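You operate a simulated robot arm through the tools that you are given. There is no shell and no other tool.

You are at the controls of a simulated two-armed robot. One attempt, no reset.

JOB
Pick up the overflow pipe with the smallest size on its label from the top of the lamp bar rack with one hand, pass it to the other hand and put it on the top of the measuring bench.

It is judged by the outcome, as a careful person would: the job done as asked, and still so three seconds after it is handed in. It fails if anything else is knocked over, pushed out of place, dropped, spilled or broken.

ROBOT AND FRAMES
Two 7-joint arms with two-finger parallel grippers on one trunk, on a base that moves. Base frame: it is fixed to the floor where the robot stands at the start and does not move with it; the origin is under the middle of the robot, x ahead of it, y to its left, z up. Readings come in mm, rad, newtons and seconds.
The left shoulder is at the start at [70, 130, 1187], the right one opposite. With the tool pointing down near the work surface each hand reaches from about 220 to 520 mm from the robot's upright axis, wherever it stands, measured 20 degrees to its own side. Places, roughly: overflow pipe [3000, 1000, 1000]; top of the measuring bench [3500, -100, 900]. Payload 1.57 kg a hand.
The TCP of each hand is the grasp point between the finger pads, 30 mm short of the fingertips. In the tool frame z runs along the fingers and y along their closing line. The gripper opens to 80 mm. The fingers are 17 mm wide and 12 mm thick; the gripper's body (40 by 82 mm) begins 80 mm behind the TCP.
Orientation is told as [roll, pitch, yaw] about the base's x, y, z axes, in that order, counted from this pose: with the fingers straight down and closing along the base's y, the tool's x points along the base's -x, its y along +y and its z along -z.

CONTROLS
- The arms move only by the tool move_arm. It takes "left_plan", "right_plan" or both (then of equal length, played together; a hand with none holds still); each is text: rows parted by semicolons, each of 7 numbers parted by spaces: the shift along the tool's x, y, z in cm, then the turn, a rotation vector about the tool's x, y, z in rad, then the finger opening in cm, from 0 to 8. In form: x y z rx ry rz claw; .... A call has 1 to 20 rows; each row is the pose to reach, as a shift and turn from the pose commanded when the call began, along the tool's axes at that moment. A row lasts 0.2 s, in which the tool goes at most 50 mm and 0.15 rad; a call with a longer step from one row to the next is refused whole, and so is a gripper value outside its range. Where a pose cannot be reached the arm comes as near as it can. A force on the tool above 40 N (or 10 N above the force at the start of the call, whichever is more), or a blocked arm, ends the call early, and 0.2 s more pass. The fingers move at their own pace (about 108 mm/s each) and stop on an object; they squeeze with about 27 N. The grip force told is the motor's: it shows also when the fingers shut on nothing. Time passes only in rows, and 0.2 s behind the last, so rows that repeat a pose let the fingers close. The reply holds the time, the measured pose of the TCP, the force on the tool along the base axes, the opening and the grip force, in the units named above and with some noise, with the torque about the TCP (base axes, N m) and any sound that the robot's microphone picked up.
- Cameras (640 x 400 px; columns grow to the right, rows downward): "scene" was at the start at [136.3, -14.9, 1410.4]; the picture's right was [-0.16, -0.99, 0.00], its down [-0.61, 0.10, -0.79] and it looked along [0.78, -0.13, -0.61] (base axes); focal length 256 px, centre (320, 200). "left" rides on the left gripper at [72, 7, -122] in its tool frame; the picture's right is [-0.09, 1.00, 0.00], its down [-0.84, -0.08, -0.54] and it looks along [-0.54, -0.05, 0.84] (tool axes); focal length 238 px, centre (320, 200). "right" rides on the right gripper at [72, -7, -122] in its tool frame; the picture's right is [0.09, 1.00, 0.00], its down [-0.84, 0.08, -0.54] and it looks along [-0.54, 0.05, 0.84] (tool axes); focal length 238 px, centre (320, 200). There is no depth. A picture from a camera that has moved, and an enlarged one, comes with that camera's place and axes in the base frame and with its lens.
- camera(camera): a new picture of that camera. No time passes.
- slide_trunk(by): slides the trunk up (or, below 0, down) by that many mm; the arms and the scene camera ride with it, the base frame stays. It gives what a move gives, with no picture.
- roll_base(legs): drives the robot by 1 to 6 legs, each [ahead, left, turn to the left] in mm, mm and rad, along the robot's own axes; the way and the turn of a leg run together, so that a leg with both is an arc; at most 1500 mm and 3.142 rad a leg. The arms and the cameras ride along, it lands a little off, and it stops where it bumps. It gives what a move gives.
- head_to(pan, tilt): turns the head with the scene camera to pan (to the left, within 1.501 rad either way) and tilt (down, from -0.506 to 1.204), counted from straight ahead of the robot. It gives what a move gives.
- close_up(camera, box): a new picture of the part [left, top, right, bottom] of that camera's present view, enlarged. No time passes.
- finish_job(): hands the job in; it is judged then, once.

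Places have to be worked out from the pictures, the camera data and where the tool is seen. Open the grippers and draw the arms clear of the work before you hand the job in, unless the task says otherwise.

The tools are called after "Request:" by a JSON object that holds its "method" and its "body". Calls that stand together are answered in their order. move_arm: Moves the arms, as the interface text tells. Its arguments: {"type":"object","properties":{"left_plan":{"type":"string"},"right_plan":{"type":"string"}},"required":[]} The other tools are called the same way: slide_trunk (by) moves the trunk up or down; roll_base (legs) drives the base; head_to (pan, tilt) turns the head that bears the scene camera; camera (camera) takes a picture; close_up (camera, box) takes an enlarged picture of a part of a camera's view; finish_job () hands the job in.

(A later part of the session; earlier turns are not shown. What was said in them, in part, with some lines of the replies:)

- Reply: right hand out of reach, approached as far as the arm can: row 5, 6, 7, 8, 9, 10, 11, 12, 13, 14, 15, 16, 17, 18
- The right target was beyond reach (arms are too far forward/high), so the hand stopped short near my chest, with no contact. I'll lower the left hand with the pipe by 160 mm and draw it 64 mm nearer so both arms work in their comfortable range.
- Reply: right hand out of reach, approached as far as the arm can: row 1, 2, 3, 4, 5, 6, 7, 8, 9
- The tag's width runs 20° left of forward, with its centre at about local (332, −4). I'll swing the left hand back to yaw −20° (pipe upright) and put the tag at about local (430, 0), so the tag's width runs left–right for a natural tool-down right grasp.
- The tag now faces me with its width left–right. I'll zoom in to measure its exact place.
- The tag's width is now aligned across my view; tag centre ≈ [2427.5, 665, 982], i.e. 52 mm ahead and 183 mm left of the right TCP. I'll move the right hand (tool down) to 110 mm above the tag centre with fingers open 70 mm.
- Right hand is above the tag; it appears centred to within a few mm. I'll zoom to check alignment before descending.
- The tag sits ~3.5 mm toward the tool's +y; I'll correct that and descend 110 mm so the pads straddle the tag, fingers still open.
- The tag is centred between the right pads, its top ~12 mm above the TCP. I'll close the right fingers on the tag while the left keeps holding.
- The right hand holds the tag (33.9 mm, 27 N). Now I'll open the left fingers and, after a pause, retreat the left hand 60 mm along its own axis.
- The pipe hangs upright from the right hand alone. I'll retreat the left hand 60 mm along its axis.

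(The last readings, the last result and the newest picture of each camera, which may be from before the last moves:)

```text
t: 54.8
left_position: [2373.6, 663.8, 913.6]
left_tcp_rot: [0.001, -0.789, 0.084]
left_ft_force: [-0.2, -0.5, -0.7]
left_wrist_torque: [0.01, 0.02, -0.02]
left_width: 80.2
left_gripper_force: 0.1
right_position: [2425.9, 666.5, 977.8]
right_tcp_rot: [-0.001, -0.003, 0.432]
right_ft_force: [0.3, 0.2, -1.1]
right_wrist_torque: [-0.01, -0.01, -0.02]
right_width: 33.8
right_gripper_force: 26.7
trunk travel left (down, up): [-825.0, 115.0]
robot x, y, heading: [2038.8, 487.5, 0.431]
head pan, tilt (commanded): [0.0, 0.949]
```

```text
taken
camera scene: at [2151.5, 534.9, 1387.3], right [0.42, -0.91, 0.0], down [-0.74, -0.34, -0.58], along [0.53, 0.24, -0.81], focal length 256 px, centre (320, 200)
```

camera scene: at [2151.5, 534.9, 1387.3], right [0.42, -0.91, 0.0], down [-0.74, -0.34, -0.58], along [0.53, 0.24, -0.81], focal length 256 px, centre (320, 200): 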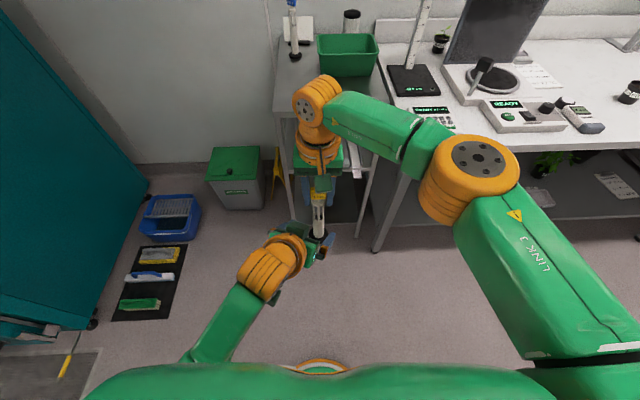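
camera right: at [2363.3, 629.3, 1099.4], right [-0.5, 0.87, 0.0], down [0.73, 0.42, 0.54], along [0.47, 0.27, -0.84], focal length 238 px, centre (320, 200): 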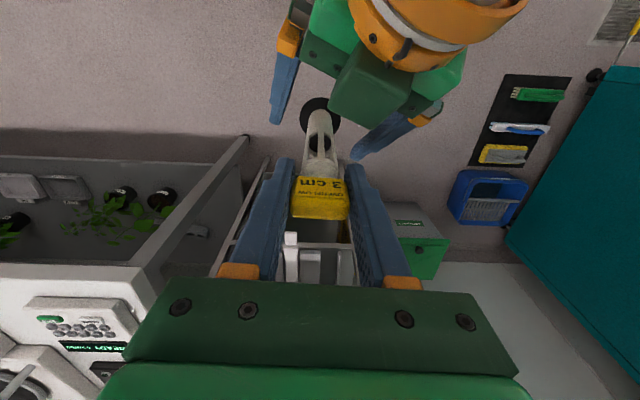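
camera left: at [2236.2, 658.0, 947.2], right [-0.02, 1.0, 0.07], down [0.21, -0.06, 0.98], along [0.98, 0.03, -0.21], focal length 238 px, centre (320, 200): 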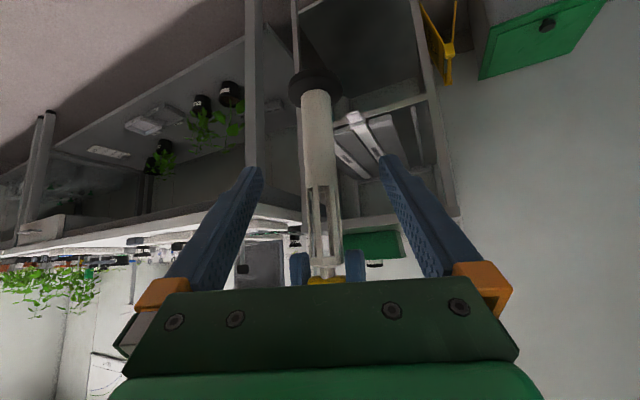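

Left hand is clear of the pipe. I'll shift the left hand 180 mm to the left, out of the way.

Request:
{"method": "move_arm", "body": {"left_plan": "0.72 2.82 -0.73 0 0 0 8; 1.45 5.63 -1.46 0 0 0 8; 2.17 8.45 -2.19 0 0 0 8; 2.89 11.27 -2.91 0 0 0 8; 3.62 14.08 -3.64 0 0 0 8; 4.34 16.9 -4.37 0 0 0 8; 4.34 16.9 -4.37 0 0 0 6"}}

Request:
{"method": "slide_trunk", "body": {"by": 100}}

Request:
{"method": "head_to", "body": {"pan": -0.5, "tilt": 0.6}}

Request:
{"method": "camera", "body": {"camera": "scene"}}

Request:
{"method": "camera", "body": {"camera": "right"}}

```text
t: 56.4
left_position: [2298.7, 824.8, 912.3]
left_tcp_rot: [0.004, -0.788, 0.083]
left_ft_force: [-0.6, 0.2, -0.3]
left_wrist_torque: [0.0, -0.01, -0.01]
left_width: 60.0
left_gripper_force: 0.0
right_position: [2426.2, 666.3, 978.5]
right_tcp_rot: [0.002, -0.002, 0.433]
right_ft_force: [0.2, -0.1, -1.7]
right_wrist_torque: [0.02, -0.02, -0.04]
right_width: 33.5
right_gripper_force: 27.0
trunk travel left (down, up): [-825.0, 115.0]
robot x, y, heading: [2037.2, 483.7, 0.432]
head pan, tilt (commanded): [0.0, 0.949]
```

```text
t: 57.7
left_position: [2296.8, 825.0, 1010.9]
left_tcp_rot: [0.001, -0.788, 0.085]
left_ft_force: [-0.2, -0.3, -0.2]
left_wrist_torque: [-0.02, 0.0, -0.01]
left_width: 59.8
left_gripper_force: 0.0
right_position: [2426.2, 666.7, 1076.5]
right_tcp_rot: [-0.001, -0.002, 0.433]
right_ft_force: [0.5, -0.2, -0.7]
right_wrist_torque: [0.01, 0.01, 0.0]
right_width: 33.5
right_gripper_force: 27.0
trunk travel left (down, up): [-925.0, 15.0]
robot x, y, heading: [2040.2, 481.7, 0.431]
head pan, tilt (commanded): [0.0, 0.949]
```

```text
t: 58.6
left_position: [2299.6, 825.6, 1011.1]
left_tcp_rot: [0.002, -0.788, 0.085]
left_ft_force: [0.2, -0.1, -0.8]
left_wrist_torque: [0.05, -0.02, -0.02]
left_width: 60.1
left_gripper_force: 0.1
right_position: [2426.1, 666.2, 1079.1]
right_tcp_rot: [-0.001, -0.001, 0.431]
right_ft_force: [-0.5, 0.3, -0.7]
right_wrist_torque: [0.0, -0.02, 0.01]
right_width: 33.7
right_gripper_force: 27.2
trunk travel left (down, up): [-925.0, 15.0]
robot x, y, heading: [2038.9, 478.5, 0.432]
head pan, tilt (commanded): [-0.499, 0.6]
```

```text
taken
camera scene: at [2173.3, 498.6, 1515.7], right [-0.07, -1.0, 0.0], down [-0.56, 0.04, -0.82], along [0.82, -0.05, -0.57], focal length 256 px, centre (320, 200)
```

scene: 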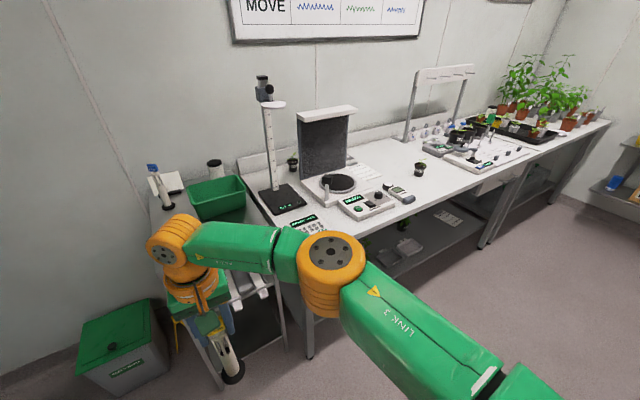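

```text
taken
camera right: at [2363.2, 629.4, 1199.5], right [-0.5, 0.87, 0.0], down [0.73, 0.42, 0.54], along [0.47, 0.27, -0.84], focal length 238 px, centre (320, 200)
```

right: 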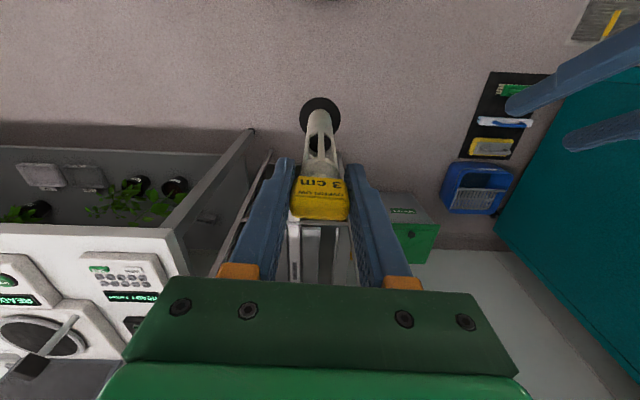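

The pipe is safely held and raised. I'll zoom on the bench top to choose a free spot.

Request:
{"method": "close_up", "body": {"camera": "scene", "box": [280, 110, 520, 260]}}

Request:
{"method": "close_up", "body": {"camera": "scene", "box": [360, 130, 520, 230]}}

```text
2.67 times, centred on (400, 185) of scene
camera zoom: at [2173.3, 498.6, 1515.7], right [-0.07, -1.0, 0.0], down [-0.56, 0.04, -0.82], along [0.82, -0.05, -0.57], focal length 682 px, centre (107, 240)
```

zoom: 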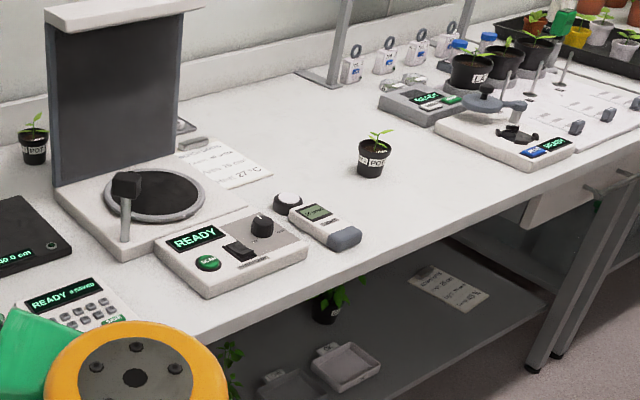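

```text
4.00 times, centred on (440, 180) of scene
camera zoom: at [2173.3, 498.6, 1515.7], right [-0.07, -1.0, 0.0], down [-0.56, 0.04, -0.82], along [0.82, -0.05, -0.57], focal length 1022 px, centre (-160, 280)
```

zoom: 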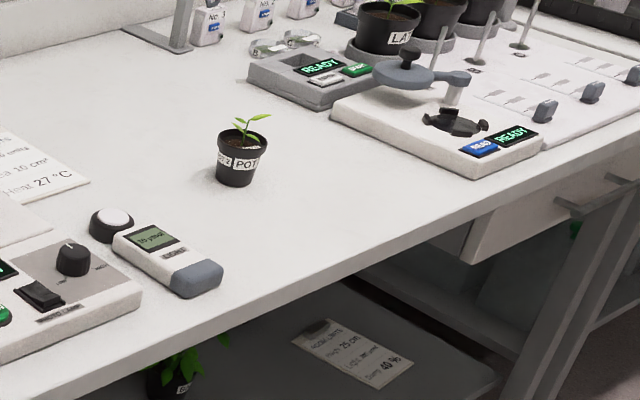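

The bench top works out at z≈850, with a free strip in front of the small pot. I plan to place the pipe around [3277, −234], between pot and scale. First I'll bring the right hand with the pipe to a carrying pose on its own side and lift the left hand higher.

Request:
{"method": "move_arm", "body": {"right_plan": "0.43 -1.63 -0.56 0 0 0 0; 0.85 -3.25 -1.13 0 0 0 0; 1.28 -4.88 -1.69 0 0 0 0; 1.7 -6.5 -2.25 0 0 0 0; 2.13 -8.13 -2.81 0 0 0 0; 2.55 -9.75 -3.38 0 0 0 0; 2.98 -11.38 -3.94 0 0 0 0; 3.4 -13.0 -4.5 0 0 0 0; 3.4 -13.0 -4.5 0 0 0 0", "left_plan": "-0.89 0 -0.88 0 0 0 6; -1.78 0 -1.76 0 0 0 6; -2.66 0 -2.64 0 0 0 6; -3.55 0 -3.52 0 0 0 6; -4.44 0 -4.4 0 0 0 6; -5.33 0 -5.28 0 0 0 6; -6.21 0 -6.16 0 0 0 6; -7.1 0 -7.04 0 0 0 6; -7.1 0 -7.04 0 0 0 6"}}

Request:
{"method": "head_to", "body": {"pan": -0.9, "tilt": 0.6}}

Request:
{"method": "camera", "body": {"camera": "scene"}}

Request:
{"method": "camera", "body": {"camera": "right"}}

```text
t: 60.6
left_position: [2296.8, 825.4, 1111.6]
left_tcp_rot: [0.002, -0.789, 0.087]
left_ft_force: [-0.1, -0.1, -0.6]
left_wrist_torque: [0.04, -0.01, 0.01]
left_width: 60.0
left_gripper_force: 0.0
right_position: [2448.1, 533.0, 1123.1]
right_tcp_rot: [0.0, -0.002, 0.431]
right_ft_force: [0.3, 0.1, -0.3]
right_wrist_torque: [0.01, 0.0, 0.0]
right_width: 33.6
right_gripper_force: 26.8
trunk travel left (down, up): [-925.0, 15.0]
robot x, y, heading: [2042.3, 483.8, 0.43]
head pan, tilt (commanded): [-0.499, 0.6]
```

```text
t: 61.5
left_position: [2296.0, 824.5, 1110.6]
left_tcp_rot: [0.002, -0.79, 0.086]
left_ft_force: [-0.3, -0.5, 0.3]
left_wrist_torque: [-0.01, 0.0, 0.0]
left_width: 60.1
left_gripper_force: 0.2
right_position: [2448.3, 533.0, 1123.4]
right_tcp_rot: [0.002, -0.003, 0.432]
right_ft_force: [0.7, 0.2, -0.7]
right_wrist_torque: [0.0, 0.02, 0.05]
right_width: 33.7
right_gripper_force: 26.8
trunk travel left (down, up): [-925.0, 15.0]
robot x, y, heading: [2038.3, 483.6, 0.433]
head pan, tilt (commanded): [-0.901, 0.6]
```

```text
taken
camera scene: at [2164.2, 464.6, 1515.7], right [-0.45, -0.89, 0.0], down [-0.5, 0.25, -0.82], along [0.74, -0.37, -0.57], focal length 256 px, centre (320, 200)
```

scene: 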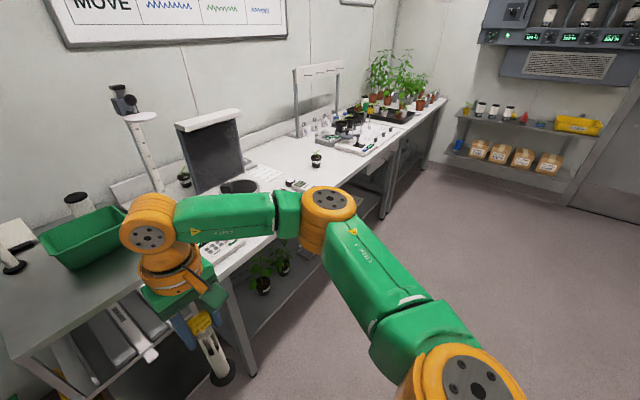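

```text
taken
camera right: at [2385.1, 496.7, 1244.0], right [-0.5, 0.87, 0.0], down [0.73, 0.42, 0.54], along [0.47, 0.27, -0.84], focal length 238 px, centre (320, 200)
```

right: 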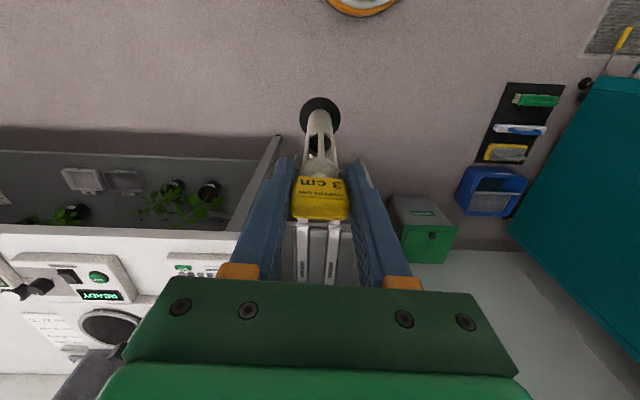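

Floor to the right is clear. I'll drive 1000 mm to the right, parallel to the bench, keeping well away from it, then look again.

Request:
{"method": "roll_base", "body": {"legs": [[0, -1000, 0.0]]}}

Request:
{"method": "head_to", "body": {"pan": -0.2, "tilt": 0.6}}

Request:
{"method": "camera", "body": {"camera": "scene"}}

Request:
{"method": "camera", "body": {"camera": "right"}}

```text
t: 66.6
left_position: [2705.7, -63.1, 1111.4]
left_tcp_rot: [0.003, -0.79, 0.081]
left_ft_force: [-0.3, -0.4, -0.1]
left_wrist_torque: [-0.02, 0.01, -0.01]
left_width: 60.3
left_gripper_force: 0.0
right_position: [2855.4, -355.1, 1122.7]
right_tcp_rot: [0.001, -0.001, 0.426]
right_ft_force: [0.1, 0.2, -0.2]
right_wrist_torque: [-0.03, 0.01, -0.02]
right_width: 33.5
right_gripper_force: 26.7
trunk travel left (down, up): [-925.0, 15.0]
robot x, y, heading: [2445.9, -405.3, 0.422]
head pan, tilt (commanded): [-0.901, 0.6]
```

```text
t: 67.6
left_position: [2705.8, -64.9, 1110.6]
left_tcp_rot: [0.003, -0.788, 0.079]
left_ft_force: [0.8, 0.0, 0.0]
left_wrist_torque: [-0.02, -0.03, -0.02]
left_width: 60.1
left_gripper_force: 0.1
right_position: [2856.5, -355.8, 1122.7]
right_tcp_rot: [0.002, -0.003, 0.427]
right_ft_force: [0.6, 0.3, -0.5]
right_wrist_torque: [-0.06, 0.01, -0.02]
right_width: 33.3
right_gripper_force: 26.7
trunk travel left (down, up): [-925.0, 15.0]
robot x, y, heading: [2447.6, -404.5, 0.431]
head pan, tilt (commanded): [-0.201, 0.6]
```

```text
taken
camera scene: at [2578.9, -363.5, 1515.7], right [0.23, -0.97, 0.0], down [-0.55, -0.13, -0.82], along [0.8, 0.19, -0.57], focal length 256 px, centre (320, 200)
```

scene: 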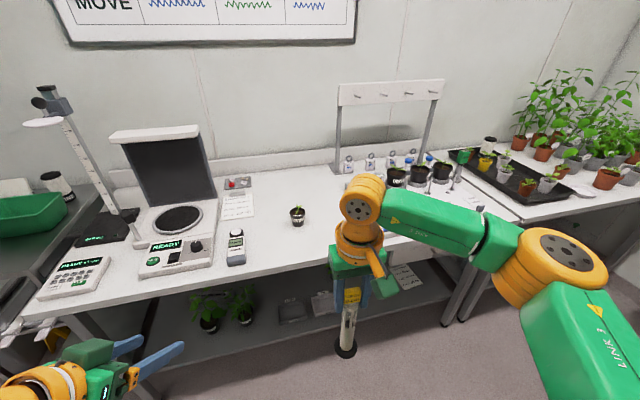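

```text
taken
camera right: at [2792.6, -392.2, 1244.0], right [-0.5, 0.87, 0.0], down [0.73, 0.42, 0.54], along [0.47, 0.27, -0.84], focal length 238 px, centre (320, 200)
```

right: 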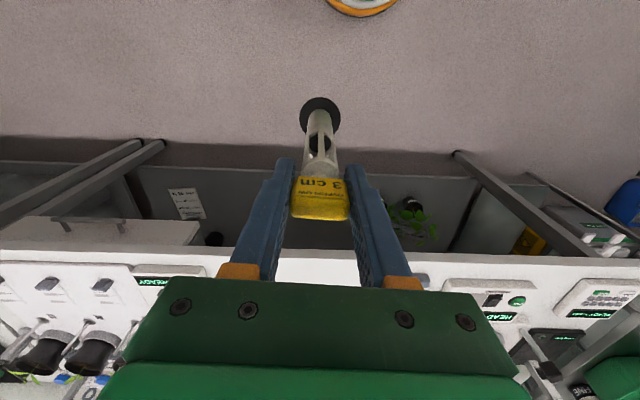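

I'm in front of the bench section with the pot. I'll zoom in to measure the free spot, pot, and bench edge from here.

Request:
{"method": "close_up", "body": {"camera": "scene", "box": [200, 180, 360, 280]}}

Request:
{"method": "close_up", "body": {"camera": "scene", "box": [320, 140, 480, 240]}}

Request:
{"method": "close_up", "body": {"camera": "scene", "box": [300, 270, 400, 370]}}

```text
4.00 times, centred on (280, 230) of scene
camera zoom: at [2578.9, -363.5, 1515.7], right [0.23, -0.97, 0.0], down [-0.55, -0.13, -0.82], along [0.8, 0.19, -0.57], focal length 1022 px, centre (480, 80)
```

zoom: 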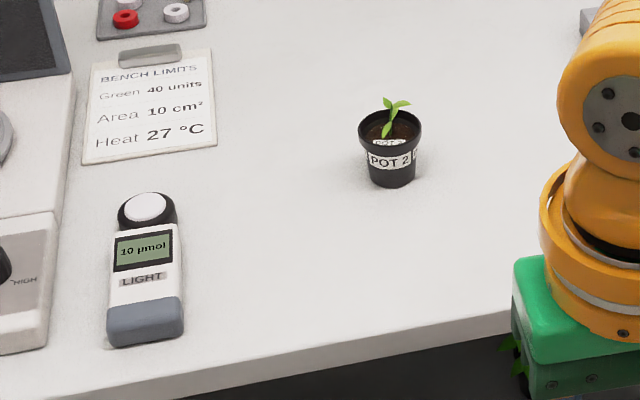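

```text
4.00 times, centred on (400, 190) of scene
camera zoom: at [2578.9, -363.5, 1515.7], right [0.23, -0.97, 0.0], down [-0.55, -0.13, -0.82], along [0.8, 0.19, -0.57], focal length 1022 px, centre (0, 240)
```

zoom: 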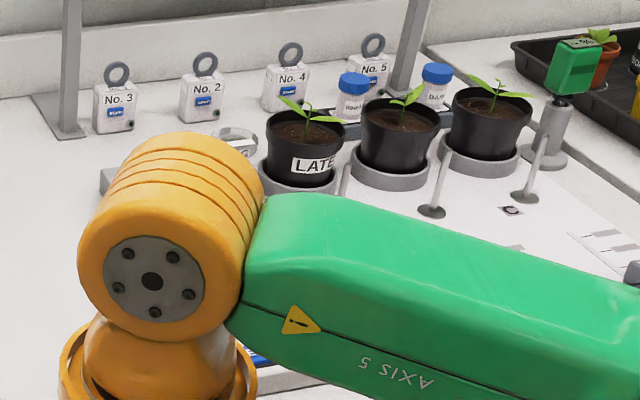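

```text
4.00 times, centred on (350, 320) of scene
camera zoom: at [2578.9, -363.5, 1515.7], right [0.23, -0.97, 0.0], down [-0.55, -0.13, -0.82], along [0.8, 0.19, -0.57], focal length 1022 px, centre (200, -280)
```

zoom: 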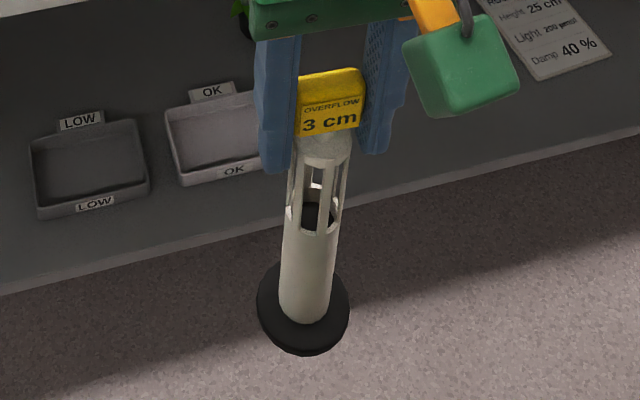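

Bench top is about z 862; the pot is at [3312, −104] and the bench edge is 716 mm ahead of my axis. I'll drive 360 mm forward and 73 mm right so the pipe hangs (about 80 mm above) just inside the front edge over the free strip.

Request:
{"method": "roll_base", "body": {"legs": [[200, -73, 0.015], [160, 0, 0]]}}

Request:
{"method": "head_to", "body": {"pan": -0.3, "tilt": 0.8}}

Request:
{"method": "camera", "body": {"camera": "scene"}}

Request:
{"method": "camera", "body": {"camera": "right"}}

Request:
{"method": "camera", "body": {"camera": "left"}}

```text
t: 70.3
left_position: [3058.1, 29.1, 1111.7]
left_tcp_rot: [0.004, -0.794, 0.091]
left_ft_force: [0.9, -0.1, 0.3]
left_wrist_torque: [0.01, 0.01, 0.0]
left_width: 60.0
left_gripper_force: 0.1
right_position: [3212.7, -259.1, 1124.6]
right_tcp_rot: [0.001, -0.003, 0.441]
right_ft_force: [-0.1, -0.1, -0.5]
right_wrist_torque: [0.01, -0.01, 0.03]
right_width: 33.7
right_gripper_force: 27.0
trunk travel left (down, up): [-925.0, 15.0]
robot x, y, heading: [2809.3, -309.6, 0.441]
head pan, tilt (commanded): [-0.201, 0.6]
```

```text
t: 71.0
left_position: [3061.0, 30.7, 1112.0]
left_tcp_rot: [0.003, -0.789, 0.096]
left_ft_force: [-0.6, -0.3, 0.3]
left_wrist_torque: [-0.01, 0.01, -0.02]
left_width: 60.3
left_gripper_force: 0.1
right_position: [3214.0, -259.7, 1122.9]
right_tcp_rot: [0.001, -0.004, 0.44]
right_ft_force: [-0.6, -0.1, -0.7]
right_wrist_torque: [0.02, -0.02, 0.04]
right_width: 33.6
right_gripper_force: 26.3
trunk travel left (down, up): [-925.0, 15.0]
robot x, y, heading: [2806.7, -310.3, 0.438]
head pan, tilt (commanded): [-0.3, 0.799]
```

```text
taken
camera scene: at [2932.1, -280.9, 1498.9], right [0.14, -0.99, 0.0], down [-0.71, -0.1, -0.7], along [0.69, 0.1, -0.72], focal length 256 px, centre (320, 200)
```

scene: 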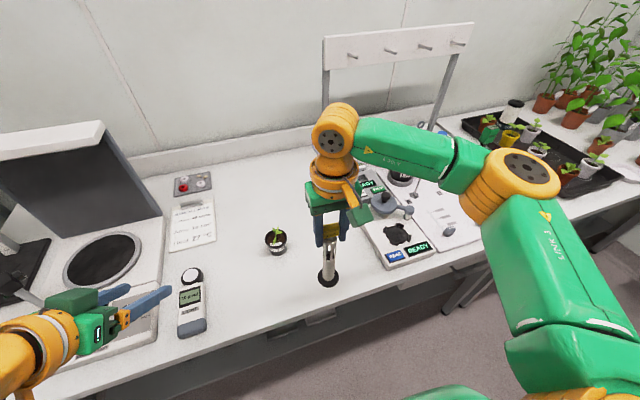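

```text
taken
camera right: at [3152.2, -297.2, 1244.1], right [-0.51, 0.86, 0.0], down [0.72, 0.43, 0.54], along [0.47, 0.28, -0.84], focal length 238 px, centre (320, 200)
```

right: 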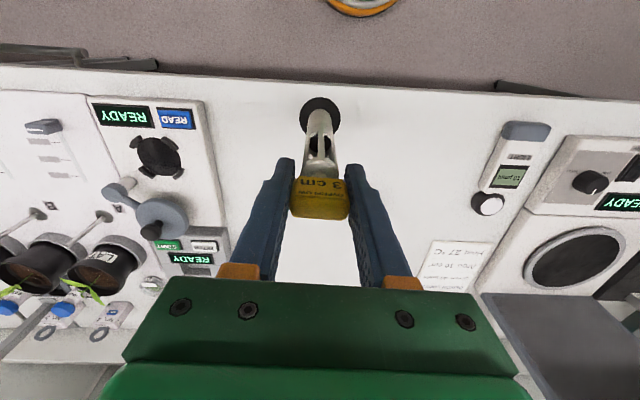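

```text
taken
camera left: at [2923.5, 22.8, 1145.1], right [-0.03, 1.0, 0.07], down [0.21, -0.06, 0.98], along [0.98, 0.04, -0.21], focal length 238 px, centre (320, 200)
```

left: 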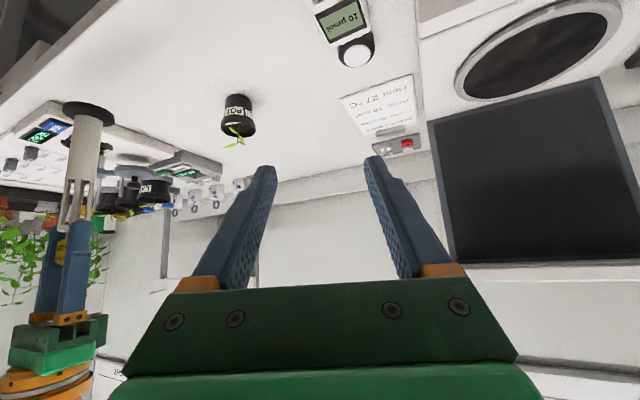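

The pipe hangs ~28 mm inside the bench edge, 180 mm left of the scale and well short of the pot. I'll extend the right hand 70 mm forward and then lower it 55 mm, then check.

Request:
{"method": "move_arm", "body": {"right_plan": "-1.75 0 0 0 0 0 0; -3.5 0 0 0 0 0 0; -5.25 0 0 0 0 0 0; -7.0 0 0 0 0 0 0; -7.0 0 1.4 0 0 0 0; -7.0 0 2.8 0 0 0 0; -7.0 0 4.2 0 0 0 0; -7.0 0 5.5 0 0 0 0; -7.0 0 5.5 0 0 0 0"}}

Request:
{"method": "camera", "body": {"camera": "scene"}}

Request:
{"method": "camera", "body": {"camera": "right"}}

Request:
{"method": "camera", "body": {"camera": "left"}}

```text
t: 73.0
left_position: [3061.4, 30.6, 1110.7]
left_tcp_rot: [0.001, -0.79, 0.093]
left_ft_force: [0.0, -0.4, 0.2]
left_wrist_torque: [-0.01, 0.01, 0.03]
left_width: 60.0
left_gripper_force: 0.1
right_position: [3280.2, -229.8, 1067.6]
right_tcp_rot: [0.0, -0.002, 0.441]
right_ft_force: [-0.1, -0.2, -0.7]
right_wrist_torque: [0.0, 0.01, -0.02]
right_width: 33.5
right_gripper_force: 26.6
trunk travel left (down, up): [-925.0, 15.0]
robot x, y, heading: [2809.1, -309.4, 0.445]
head pan, tilt (commanded): [-0.3, 0.799]
```

```text
taken
camera scene: at [2932.5, -280.7, 1498.8], right [0.14, -0.99, 0.0], down [-0.71, -0.1, -0.7], along [0.69, 0.1, -0.72], focal length 256 px, centre (320, 200)
```

scene: 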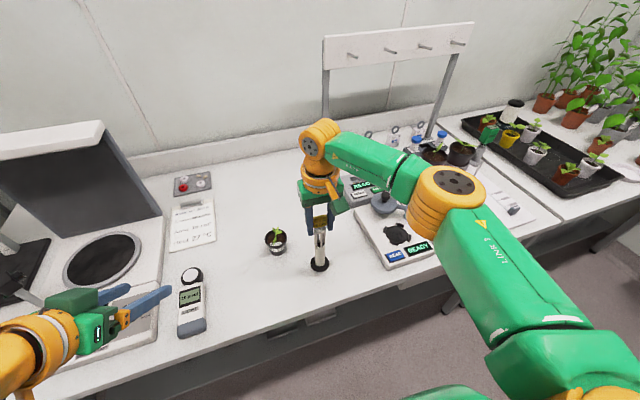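

```text
taken
camera right: at [3216.9, -268.3, 1187.8], right [-0.51, 0.86, 0.0], down [0.72, 0.43, 0.54], along [0.47, 0.28, -0.84], focal length 238 px, centre (320, 200)
```

right: 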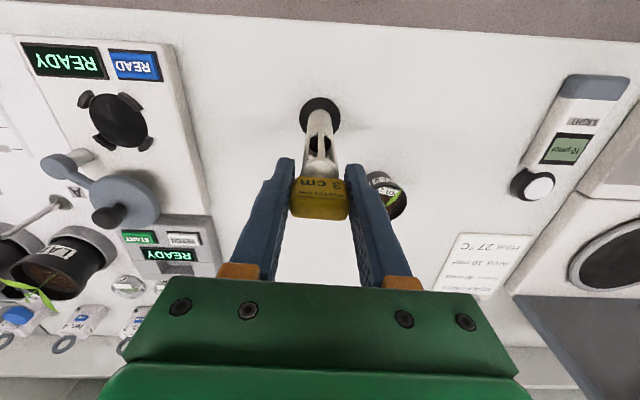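

```text
taken
camera left: at [2923.7, 22.9, 1145.1], right [-0.03, 1.0, 0.07], down [0.21, -0.06, 0.98], along [0.98, 0.04, -0.21], focal length 238 px, centre (320, 200)
```

left: 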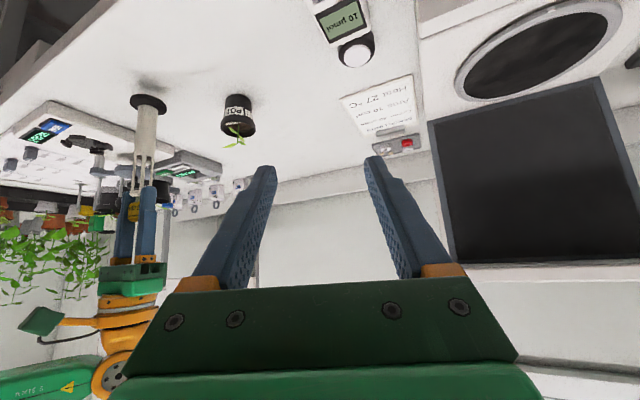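

The left camera gives a side view with the pipe's shadow just beneath its base. I'll zoom there to judge the remaining gap.

Request:
{"method": "close_up", "body": {"camera": "left", "box": [100, 60, 228, 140]}}

Request:
{"method": "close_up", "body": {"camera": "scene", "box": [256, 205, 384, 285]}}

Request:
{"method": "close_up", "body": {"camera": "right", "box": [256, 70, 416, 170]}}

```text
5.00 times, centred on (164, 100) of left
camera zoom: at [2923.7, 22.9, 1145.1], right [-0.03, 1.0, 0.07], down [0.21, -0.06, 0.98], along [0.98, 0.04, -0.21], focal length 1192 px, centre (1100, 700)
```

zoom: 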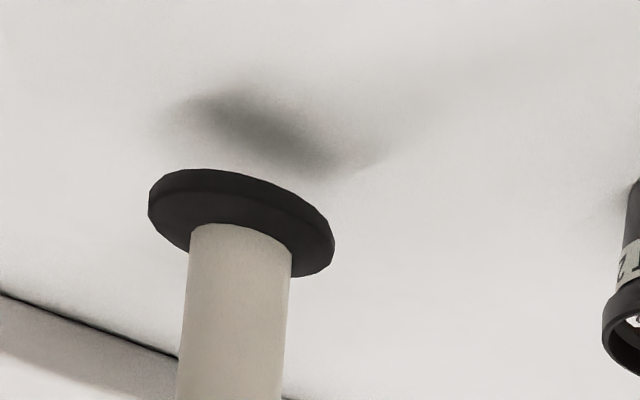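

```text
5.00 times, centred on (320, 245) of scene
camera zoom: at [2932.5, -280.7, 1498.8], right [0.14, -0.99, 0.0], down [-0.71, -0.1, -0.7], along [0.69, 0.1, -0.72], focal length 1278 px, centre (320, -25)
```

zoom: 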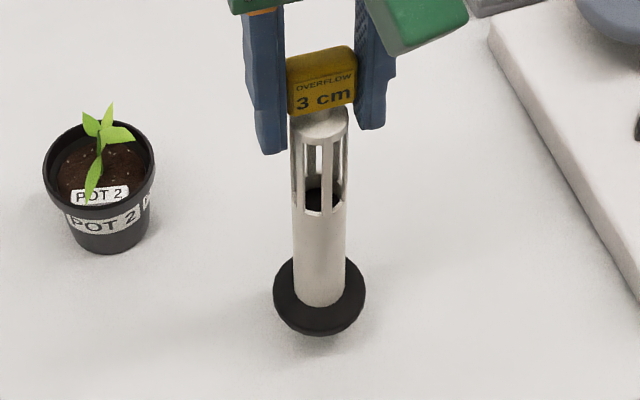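

```text
4.00 times, centred on (336, 120) of right
camera zoom: at [3216.9, -268.3, 1187.8], right [-0.51, 0.86, 0.0], down [0.72, 0.43, 0.54], along [0.47, 0.28, -0.84], focal length 953 px, centre (256, 520)
```

zoom: 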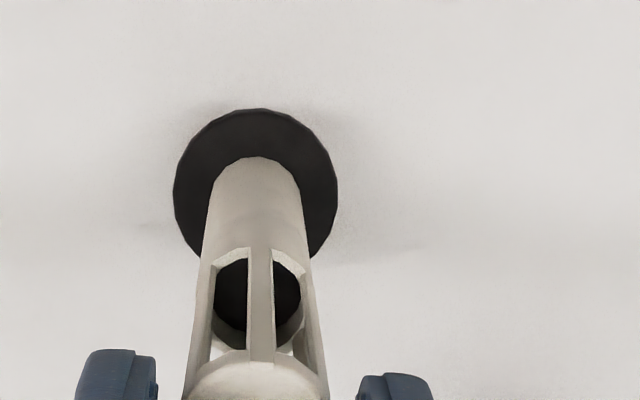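

The remaining gap looks like ~20 mm. I'll lower 12 mm and read the force.

Request:
{"method": "move_arm", "body": {"right_plan": "0 0 0.4 0 0 0 0; 0 0 0.8 0 0 0 0; 0 0 1.2 0 0 0 0; 0 0 1.2 0 0 0 0"}}

Request:
{"method": "close_up", "body": {"camera": "left", "box": [100, 60, 228, 140]}}

```text
t: 74.0
left_position: [3062.1, 30.2, 1111.1]
left_tcp_rot: [0.002, -0.79, 0.094]
left_ft_force: [-0.9, 0.0, 0.8]
left_wrist_torque: [0.01, 0.03, 0.0]
left_width: 60.1
left_gripper_force: 0.0
right_position: [3279.5, -229.0, 1055.7]
right_tcp_rot: [0.0, 0.001, 0.441]
right_ft_force: [0.1, -0.3, -0.6]
right_wrist_torque: [0.0, -0.05, -0.01]
right_width: 33.5
right_gripper_force: 27.2
trunk travel left (down, up): [-925.0, 15.0]
robot x, y, heading: [2805.9, -312.8, 0.442]
head pan, tilt (commanded): [-0.3, 0.799]
```

```text
5.00 times, centred on (164, 100) of left
camera zoom: at [2923.8, 23.0, 1145.0], right [-0.03, 1.0, 0.07], down [0.21, -0.06, 0.98], along [0.98, 0.04, -0.21], focal length 1192 px, centre (1100, 700)
```

zoom: 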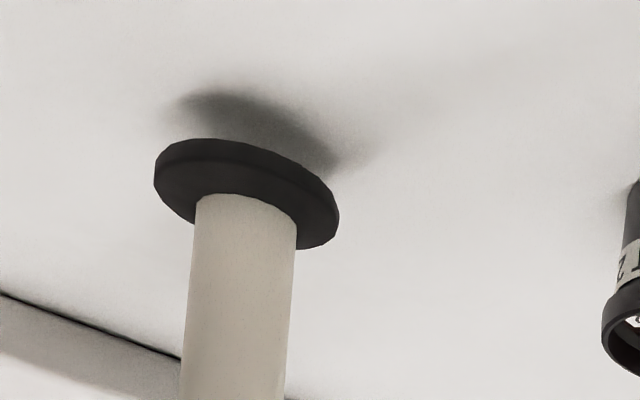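

No contact yet (12 mm moved the base 30 px; about 40 px remain). I'll lower another 8 mm slowly.

Request:
{"method": "move_arm", "body": {"right_plan": "0 0 0.3 0 0 0 0; 0 0 0.6 0 0 0 0; 0 0 0.8 0 0 0 0; 0 0 0.8 0 0 0 0"}}

Request:
{"method": "close_up", "body": {"camera": "left", "box": [100, 60, 228, 140]}}

```text
t: 75.0
left_position: [3061.9, 30.4, 1111.6]
left_tcp_rot: [0.002, -0.788, 0.095]
left_ft_force: [0.1, -0.5, 0.3]
left_wrist_torque: [-0.01, -0.01, 0.02]
left_width: 60.2
left_gripper_force: 0.0
right_position: [3279.9, -229.7, 1049.5]
right_tcp_rot: [0.002, -0.003, 0.441]
right_ft_force: [0.7, -0.2, -1.4]
right_wrist_torque: [0.02, -0.01, -0.02]
right_width: 33.5
right_gripper_force: 27.1
trunk travel left (down, up): [-925.0, 15.0]
robot x, y, heading: [2805.2, -311.9, 0.442]
head pan, tilt (commanded): [-0.3, 0.799]
```

```text
5.00 times, centred on (164, 100) of left
camera zoom: at [2923.8, 23.0, 1145.0], right [-0.03, 1.0, 0.07], down [0.21, -0.06, 0.98], along [0.98, 0.04, -0.21], focal length 1192 px, centre (1100, 700)
```

zoom: 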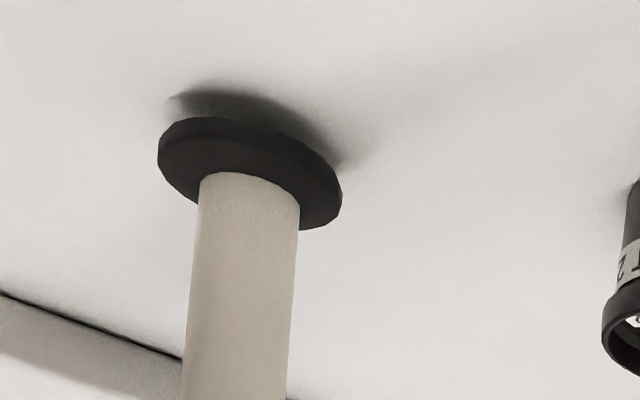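

A thin gap of ~6 mm remains. Lowering 4 mm more.

Request:
{"method": "move_arm", "body": {"right_plan": "0 0 0.2 0 0 0 0; 0 0 0.4 0 0 0 0; 0 0 0.4 0 0 0 0"}}

Request:
{"method": "close_up", "body": {"camera": "left", "box": [100, 60, 228, 140]}}

```text
t: 75.8
left_position: [3060.8, 29.3, 1110.5]
left_tcp_rot: [0.001, -0.788, 0.095]
left_ft_force: [0.4, 0.5, -0.3]
left_wrist_torque: [0.01, 0.0, 0.01]
left_width: 59.9
left_gripper_force: 0.1
right_position: [3279.4, -229.5, 1044.1]
right_tcp_rot: [0.0, -0.001, 0.44]
right_ft_force: [0.4, 0.0, -1.1]
right_wrist_torque: [0.0, -0.03, -0.01]
right_width: 33.6
right_gripper_force: 26.8
trunk travel left (down, up): [-925.0, 15.0]
robot x, y, heading: [2804.2, -312.6, 0.441]
head pan, tilt (commanded): [-0.3, 0.799]
```

```text
5.00 times, centred on (164, 100) of left
camera zoom: at [2923.8, 23.0, 1145.0], right [-0.03, 1.0, 0.07], down [0.21, -0.06, 0.98], along [0.98, 0.04, -0.21], focal length 1192 px, centre (1100, 700)
```

zoom: 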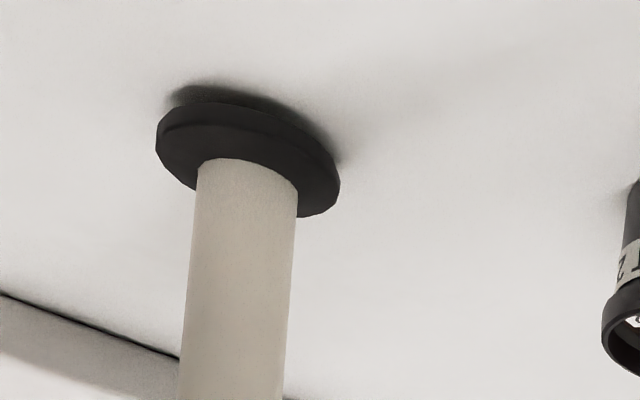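

Almost touching. Lowering 2 mm steps now.

Request:
{"method": "move_arm", "body": {"right_plan": "0 0 0.1 0 0 0 0; 0 0 0.2 0 0 0 0; 0 0 0.2 0 0 0 0"}}

Request:
{"method": "close_up", "body": {"camera": "left", "box": [100, 60, 228, 140]}}

```text
t: 76.7
left_position: [3061.2, 30.5, 1111.0]
left_tcp_rot: [0.001, -0.789, 0.095]
left_ft_force: [-0.6, 0.3, 0.1]
left_wrist_torque: [0.01, 0.01, 0.0]
left_width: 60.0
left_gripper_force: 0.1
right_position: [3279.6, -228.7, 1041.9]
right_tcp_rot: [0.001, -0.001, 0.44]
right_ft_force: [-1.2, 0.4, -0.7]
right_wrist_torque: [0.02, -0.01, 0.02]
right_width: 33.9
right_gripper_force: 27.2
trunk travel left (down, up): [-925.0, 15.0]
robot x, y, heading: [2806.3, -313.4, 0.44]
head pan, tilt (commanded): [-0.3, 0.799]
```

```text
5.00 times, centred on (164, 100) of left
camera zoom: at [2923.8, 23.0, 1145.0], right [-0.03, 1.0, 0.07], down [0.21, -0.06, 0.98], along [0.98, 0.04, -0.21], focal length 1192 px, centre (1100, 700)
```

zoom: 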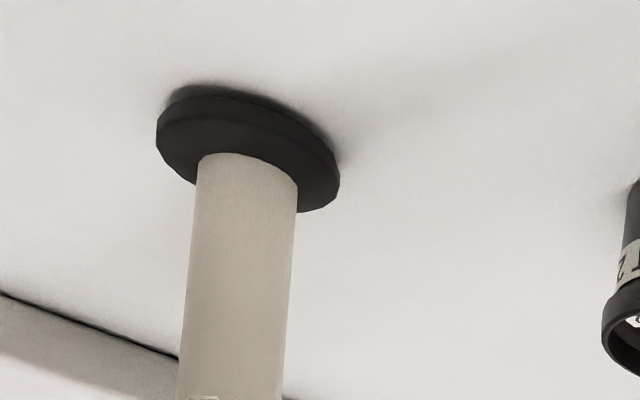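

Still no contact force. Another 2 mm.

Request:
{"method": "move_arm", "body": {"right_plan": "0 0 0.1 0 0 0 0; 0 0 0.2 0 0 0 0; 0 0 0.2 0 0 0 0"}}

Request:
{"method": "close_up", "body": {"camera": "left", "box": [100, 60, 228, 140]}}

```text
t: 77.5
left_position: [3062.0, 30.2, 1111.3]
left_tcp_rot: [0.002, -0.789, 0.096]
left_ft_force: [0.1, -0.9, -0.5]
left_wrist_torque: [0.0, 0.01, 0.0]
left_width: 60.2
left_gripper_force: 0.0
right_position: [3278.8, -230.3, 1039.9]
right_tcp_rot: [0.003, -0.003, 0.44]
right_ft_force: [-1.1, -1.0, -1.1]
right_wrist_torque: [-0.01, 0.03, -0.01]
right_width: 33.7
right_gripper_force: 26.8
trunk travel left (down, up): [-925.0, 15.0]
robot x, y, heading: [2807.5, -312.6, 0.442]
head pan, tilt (commanded): [-0.3, 0.799]
```

```text
5.00 times, centred on (164, 100) of left
camera zoom: at [2923.8, 23.0, 1145.0], right [-0.03, 1.0, 0.07], down [0.21, -0.06, 0.98], along [0.98, 0.04, -0.21], focal length 1192 px, centre (1100, 700)
```

zoom: 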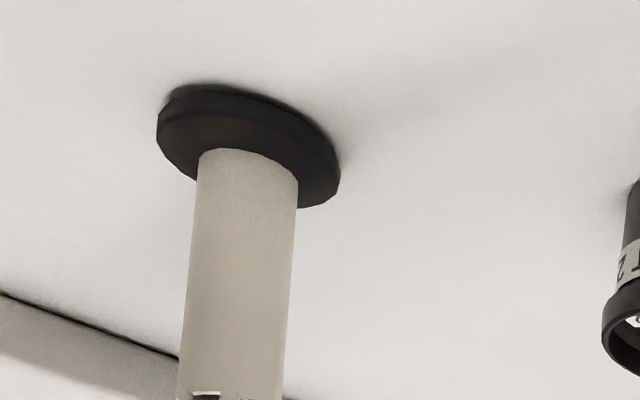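

Shadow nearly closed up, still no force rise. Another 2 mm.

Request:
{"method": "move_arm", "body": {"right_plan": "0 0 0.1 0 0 0 0; 0 0 0.2 0 0 0 0; 0 0 0.2 0 0 0 0"}}

Request:
{"method": "close_up", "body": {"camera": "left", "box": [100, 60, 228, 140]}}

```text
t: 78.2
left_position: [3061.3, 30.8, 1111.1]
left_tcp_rot: [0.001, -0.791, 0.09]
left_ft_force: [0.0, 0.2, 0.1]
left_wrist_torque: [0.0, 0.0, 0.02]
left_width: 59.9
left_gripper_force: 0.1
right_position: [3278.0, -229.3, 1038.0]
right_tcp_rot: [0.0, -0.001, 0.44]
right_ft_force: [0.3, 0.7, -1.6]
right_wrist_torque: [-0.02, 0.02, 0.0]
right_width: 33.7
right_gripper_force: 26.6
trunk travel left (down, up): [-925.0, 15.0]
robot x, y, heading: [2812.8, -309.9, 0.442]
head pan, tilt (commanded): [-0.3, 0.799]
```

```text
5.00 times, centred on (164, 100) of left
camera zoom: at [2923.8, 23.0, 1145.0], right [-0.03, 1.0, 0.07], down [0.21, -0.06, 0.98], along [0.98, 0.04, -0.21], focal length 1192 px, centre (1100, 700)
```

zoom: 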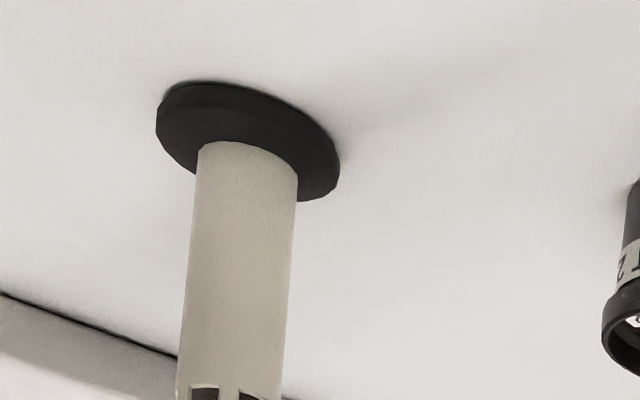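

Practically at the surface. One more small step of 1.5 mm to feel the contact.

Request:
{"method": "move_arm", "body": {"right_plan": "0 0 0.08 0 0 0 0; 0 0 0.15 0 0 0 0; 0 0 0.15 0 0 0 0"}}

Request:
{"method": "close_up", "body": {"camera": "left", "box": [100, 60, 228, 140]}}

```text
t: 79.0
left_position: [3061.6, 30.4, 1110.4]
left_tcp_rot: [0.001, -0.788, 0.095]
left_ft_force: [0.0, -0.9, -0.4]
left_wrist_torque: [-0.02, 0.02, -0.02]
left_width: 60.3
left_gripper_force: 0.0
right_position: [3278.2, -230.4, 1036.7]
right_tcp_rot: [0.0, 0.0, 0.439]
right_ft_force: [0.0, -0.3, -0.8]
right_wrist_torque: [-0.02, 0.0, -0.01]
right_width: 33.4
right_gripper_force: 26.3
trunk travel left (down, up): [-925.0, 15.0]
robot x, y, heading: [2808.0, -313.0, 0.437]
head pan, tilt (commanded): [-0.3, 0.799]
```

```text
5.00 times, centred on (164, 100) of left
camera zoom: at [2923.8, 23.0, 1145.0], right [-0.03, 1.0, 0.07], down [0.21, -0.06, 0.98], along [0.98, 0.04, -0.21], focal length 1192 px, centre (1100, 700)
```

zoom: 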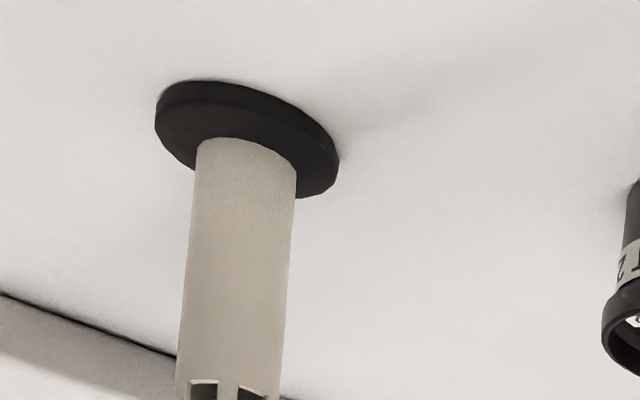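

Still a hair lower without force; one more 1.5 mm step.

Request:
{"method": "move_arm", "body": {"right_plan": "0 0 0.08 0 0 0 0; 0 0 0.15 0 0 0 0; 0 0 0.15 0 0 0 0"}}

Request:
{"method": "close_up", "body": {"camera": "left", "box": [100, 60, 228, 140]}}

```text
t: 79.8
left_position: [3059.4, 29.1, 1112.2]
left_tcp_rot: [0.003, -0.791, 0.092]
left_ft_force: [-0.1, -0.1, 0.1]
left_wrist_torque: [0.01, 0.0, 0.0]
left_width: 60.2
left_gripper_force: 0.2
right_position: [3279.1, -229.8, 1035.4]
right_tcp_rot: [0.001, -0.005, 0.44]
right_ft_force: [3.8, -1.0, 13.0]
right_wrist_torque: [-0.07, -0.61, -0.02]
right_width: 33.7
right_gripper_force: 27.2
trunk travel left (down, up): [-925.0, 15.0]
robot x, y, heading: [2804.3, -315.0, 0.446]
head pan, tilt (commanded): [-0.3, 0.799]
```

```text
5.00 times, centred on (164, 100) of left
camera zoom: at [2922.2, 22.1, 1145.7], right [-0.03, 1.0, 0.07], down [0.21, -0.06, 0.98], along [0.98, 0.04, -0.21], focal length 1192 px, centre (1100, 700)
```

zoom: 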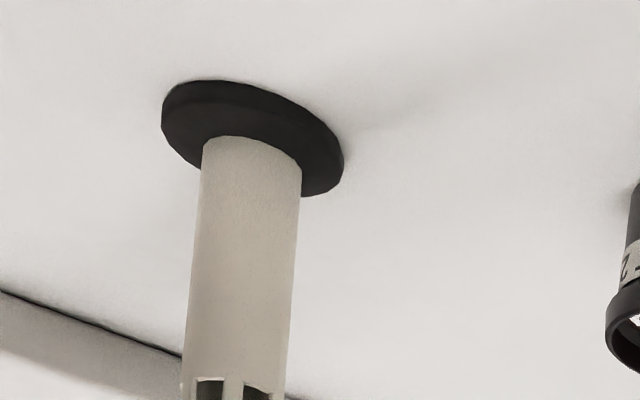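

Contact: 13 N upward force. I'll back off 1 mm to relieve it, then open the right fingers gently.

Request:
{"method": "move_arm", "body": {"right_plan": "0 0 -0.1 0 0 0 0; 0 0 -0.1 0 0 0 0"}}

```text
t: 80.5
left_position: [3061.3, 29.2, 1111.5]
left_tcp_rot: [0.004, -0.79, 0.092]
left_ft_force: [0.5, -0.7, 0.7]
left_wrist_torque: [-0.02, -0.03, 0.0]
left_width: 60.2
left_gripper_force: 0.0
right_position: [3277.0, -229.3, 1035.8]
right_tcp_rot: [0.002, -0.001, 0.441]
right_ft_force: [1.9, -1.1, 5.9]
right_wrist_torque: [-0.11, -0.35, -0.05]
right_width: 33.6
right_gripper_force: 26.8
trunk travel left (down, up): [-925.0, 15.0]
robot x, y, heading: [2807.6, -310.1, 0.441]
head pan, tilt (commanded): [-0.3, 0.799]
```

Force down to ~6 N; a further 0.6 mm up and then open the fingers in small steps.

Request:
{"method": "move_arm", "body": {"right_plan": "0 0 -0.06 0 0 0 0; 0 0 -0.06 0 0 0 3.6; 0 0 -0.06 0 0 0 4.0; 0 0 -0.06 0 0 0 4.6; 0 0 -0.06 0 0 0 5.4; 0 0 -0.06 0 0 0 6.4; 0 0 -0.06 0 0 0 7; 0 0 -0.06 0 0 0 7"}}

Request:
{"method": "camera", "body": {"camera": "right"}}

Request:
{"method": "camera", "body": {"camera": "left"}}

Request:
{"method": "close_up", "body": {"camera": "scene", "box": [256, 200, 384, 280]}}

```text
t: 82.2
left_position: [3060.7, 31.1, 1111.3]
left_tcp_rot: [0.001, -0.788, 0.094]
left_ft_force: [0.1, -0.2, -0.6]
left_wrist_torque: [0.01, 0.04, 0.01]
left_width: 59.9
left_gripper_force: 0.1
right_position: [3278.7, -229.0, 1036.3]
right_tcp_rot: [0.001, -0.004, 0.44]
right_ft_force: [0.0, -0.8, -0.5]
right_wrist_torque: [0.03, -0.01, -0.01]
right_width: 69.9
right_gripper_force: 0.1
trunk travel left (down, up): [-925.0, 15.0]
robot x, y, heading: [2805.9, -311.1, 0.443]
head pan, tilt (commanded): [-0.3, 0.799]
```

```text
taken
camera right: at [3215.6, -266.9, 1157.9], right [-0.51, 0.86, 0.0], down [0.72, 0.43, 0.54], along [0.47, 0.28, -0.84], focal length 238 px, centre (320, 200)
```

right: 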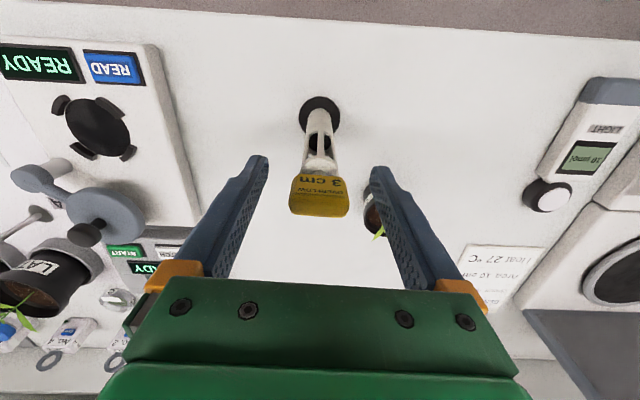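

```text
taken
camera left: at [2923.6, 23.0, 1145.0], right [-0.03, 1.0, 0.07], down [0.21, -0.06, 0.98], along [0.98, 0.04, -0.21], focal length 238 px, centre (320, 200)
```

left: 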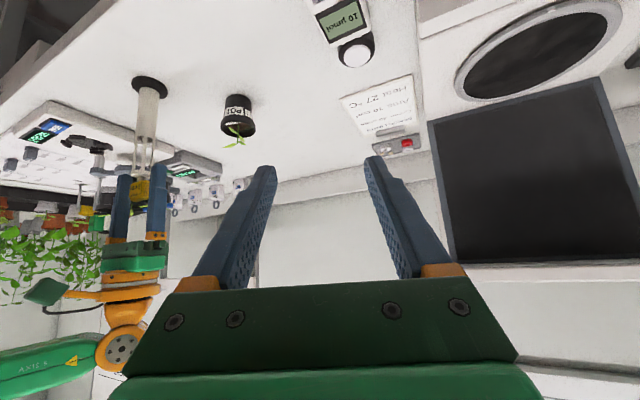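

```text
5.00 times, centred on (320, 240) of scene
camera zoom: at [2932.3, -280.6, 1498.9], right [0.14, -0.99, 0.0], down [-0.71, -0.1, -0.7], along [0.69, 0.1, -0.72], focal length 1278 px, centre (320, 0)
```

zoom: 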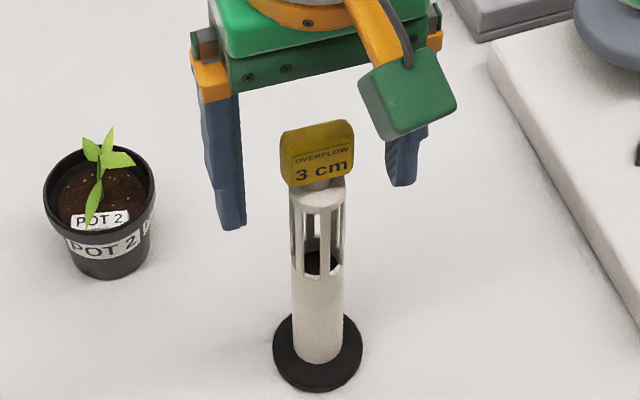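

The pipe stands upright on its own with the fingers well clear on both sides. I'll raise the right hand straight up 120 mm.

Request:
{"method": "move_arm", "body": {"right_plan": "0 0 -1.5 0 0 0 7; 0 0 -3.0 0 0 0 7; 0 0 -5.0 0 0 0 7; 0 0 -7.5 0 0 0 7; 0 0 -10.0 0 0 0 7; 0 0 -12.0 0 0 0 7; 0 0 -12.0 0 0 0 7"}}

Request:
{"method": "camera", "body": {"camera": "scene"}}

Request:
{"method": "camera", "body": {"camera": "left"}}

```text
t: 83.8
left_position: [3061.1, 30.8, 1110.4]
left_tcp_rot: [0.002, -0.79, 0.095]
left_ft_force: [-0.5, 0.1, 0.9]
left_wrist_torque: [-0.04, 0.0, 0.0]
left_width: 59.9
left_gripper_force: 0.0
right_position: [3277.8, -228.5, 1156.3]
right_tcp_rot: [0.003, -0.002, 0.442]
right_ft_force: [0.0, 0.5, -0.7]
right_wrist_torque: [0.03, 0.01, -0.01]
right_width: 69.8
right_gripper_force: 0.1
trunk travel left (down, up): [-925.0, 15.0]
robot x, y, heading: [2808.5, -309.9, 0.443]
head pan, tilt (commanded): [-0.3, 0.799]
```

```text
taken
camera scene: at [2932.4, -280.8, 1498.8], right [0.14, -0.99, 0.0], down [-0.71, -0.1, -0.7], along [0.69, 0.1, -0.72], focal length 256 px, centre (320, 200)
```

scene: 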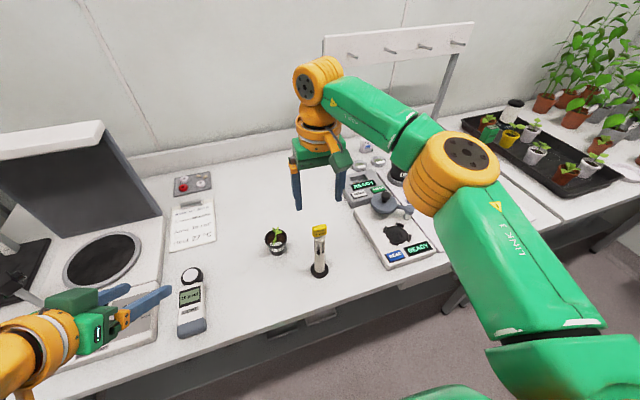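

```text
taken
camera left: at [2923.7, 22.8, 1145.1], right [-0.03, 1.0, 0.07], down [0.21, -0.06, 0.98], along [0.98, 0.04, -0.21], focal length 238 px, centre (320, 200)
```

left: 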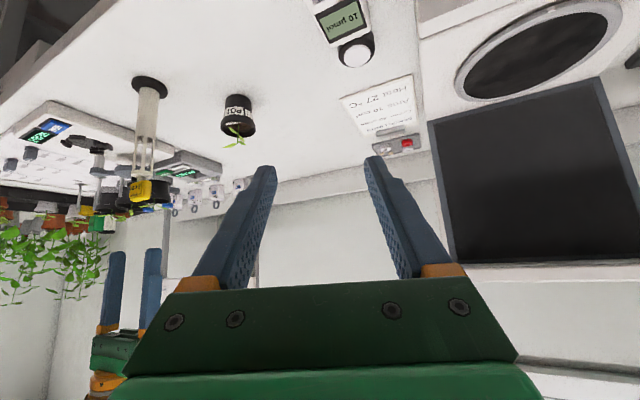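

The pipe is free-standing and the hand is ~75 mm above it. I'll back the base away from the bench and take a last look.

Request:
{"method": "roll_base", "body": {"legs": [[-400, 0, 0]]}}

Request:
{"method": "camera", "body": {"camera": "scene"}}

Request:
{"method": "close_up", "body": {"camera": "scene", "box": [200, 60, 440, 210]}}

```text
t: 86.4
left_position: [2697.1, -142.0, 1110.0]
left_tcp_rot: [0.002, -0.788, 0.092]
left_ft_force: [0.4, 0.8, 0.0]
left_wrist_torque: [-0.02, -0.03, 0.03]
left_width: 60.0
left_gripper_force: 0.0
right_position: [2914.2, -402.1, 1154.9]
right_tcp_rot: [0.001, 0.003, 0.436]
right_ft_force: [0.6, 0.2, 0.2]
right_wrist_torque: [0.0, -0.02, -0.01]
right_width: 70.1
right_gripper_force: 0.1
trunk travel left (down, up): [-925.0, 15.0]
robot x, y, heading: [2439.2, -483.0, 0.436]
head pan, tilt (commanded): [-0.3, 0.799]
```

```text
taken
camera scene: at [2567.4, -452.8, 1498.6], right [0.14, -0.99, 0.0], down [-0.71, -0.1, -0.7], along [0.69, 0.1, -0.72], focal length 256 px, centre (320, 200)
```

scene: 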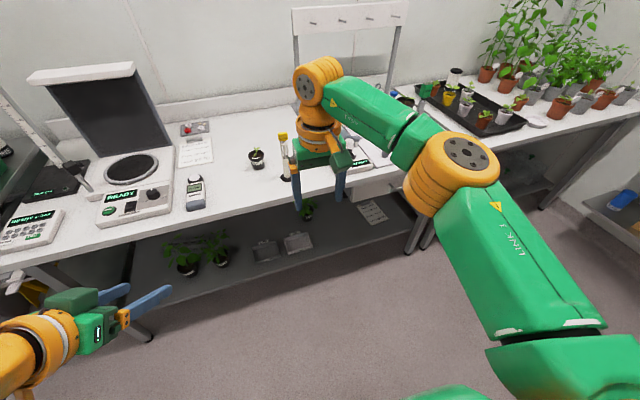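

```text
2.67 times, centred on (320, 135) of scene
camera zoom: at [2567.4, -452.8, 1498.6], right [0.14, -0.99, 0.0], down [-0.71, -0.1, -0.7], along [0.69, 0.1, -0.72], focal length 682 px, centre (320, 373)
```

zoom: 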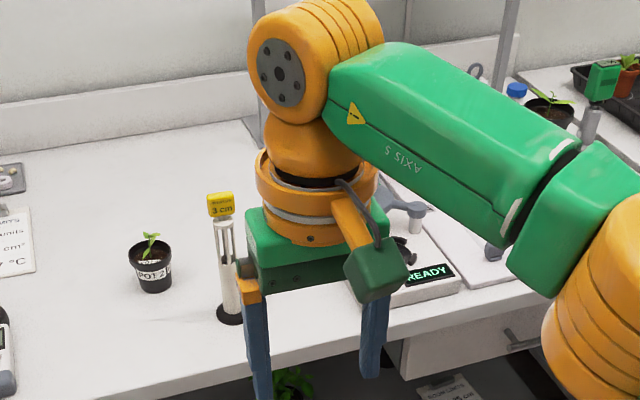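

The 3 cm pipe stands upright on the measuring bench, nothing else was disturbed, both grippers are open and the robot is clear. Handing the job in.

Request:
{"method": "finish_job", "body": {}}

```text
The job is handed in.
```

The 3 cm overflow pipe is standing upright on the measuring bench, and the job has been handed in. I saw only two overflow pipes on the rack, labelled 3 cm and 4 cm, so this was the smaller.

- **Pick-up:** the left hand took it from the top of the lamp bar rack.
- **Hand-over:** the left hand passed it to the right hand in open floor space. My first attempt at this was out of the right arm's reach, so I re-posed both arms. Nothing touched while I did that.
- **Placement:** the right hand set it down at about [3278, -229], between POT 2 and the "READY" scale.

After placing it I opened both grippers and backed the robot away. In the last pictures the pipe stood on its own, and I saw nothing else moved or knocked over. I didn't take a final look at the rack, but the 4 cm pipe was still standing when I left it.
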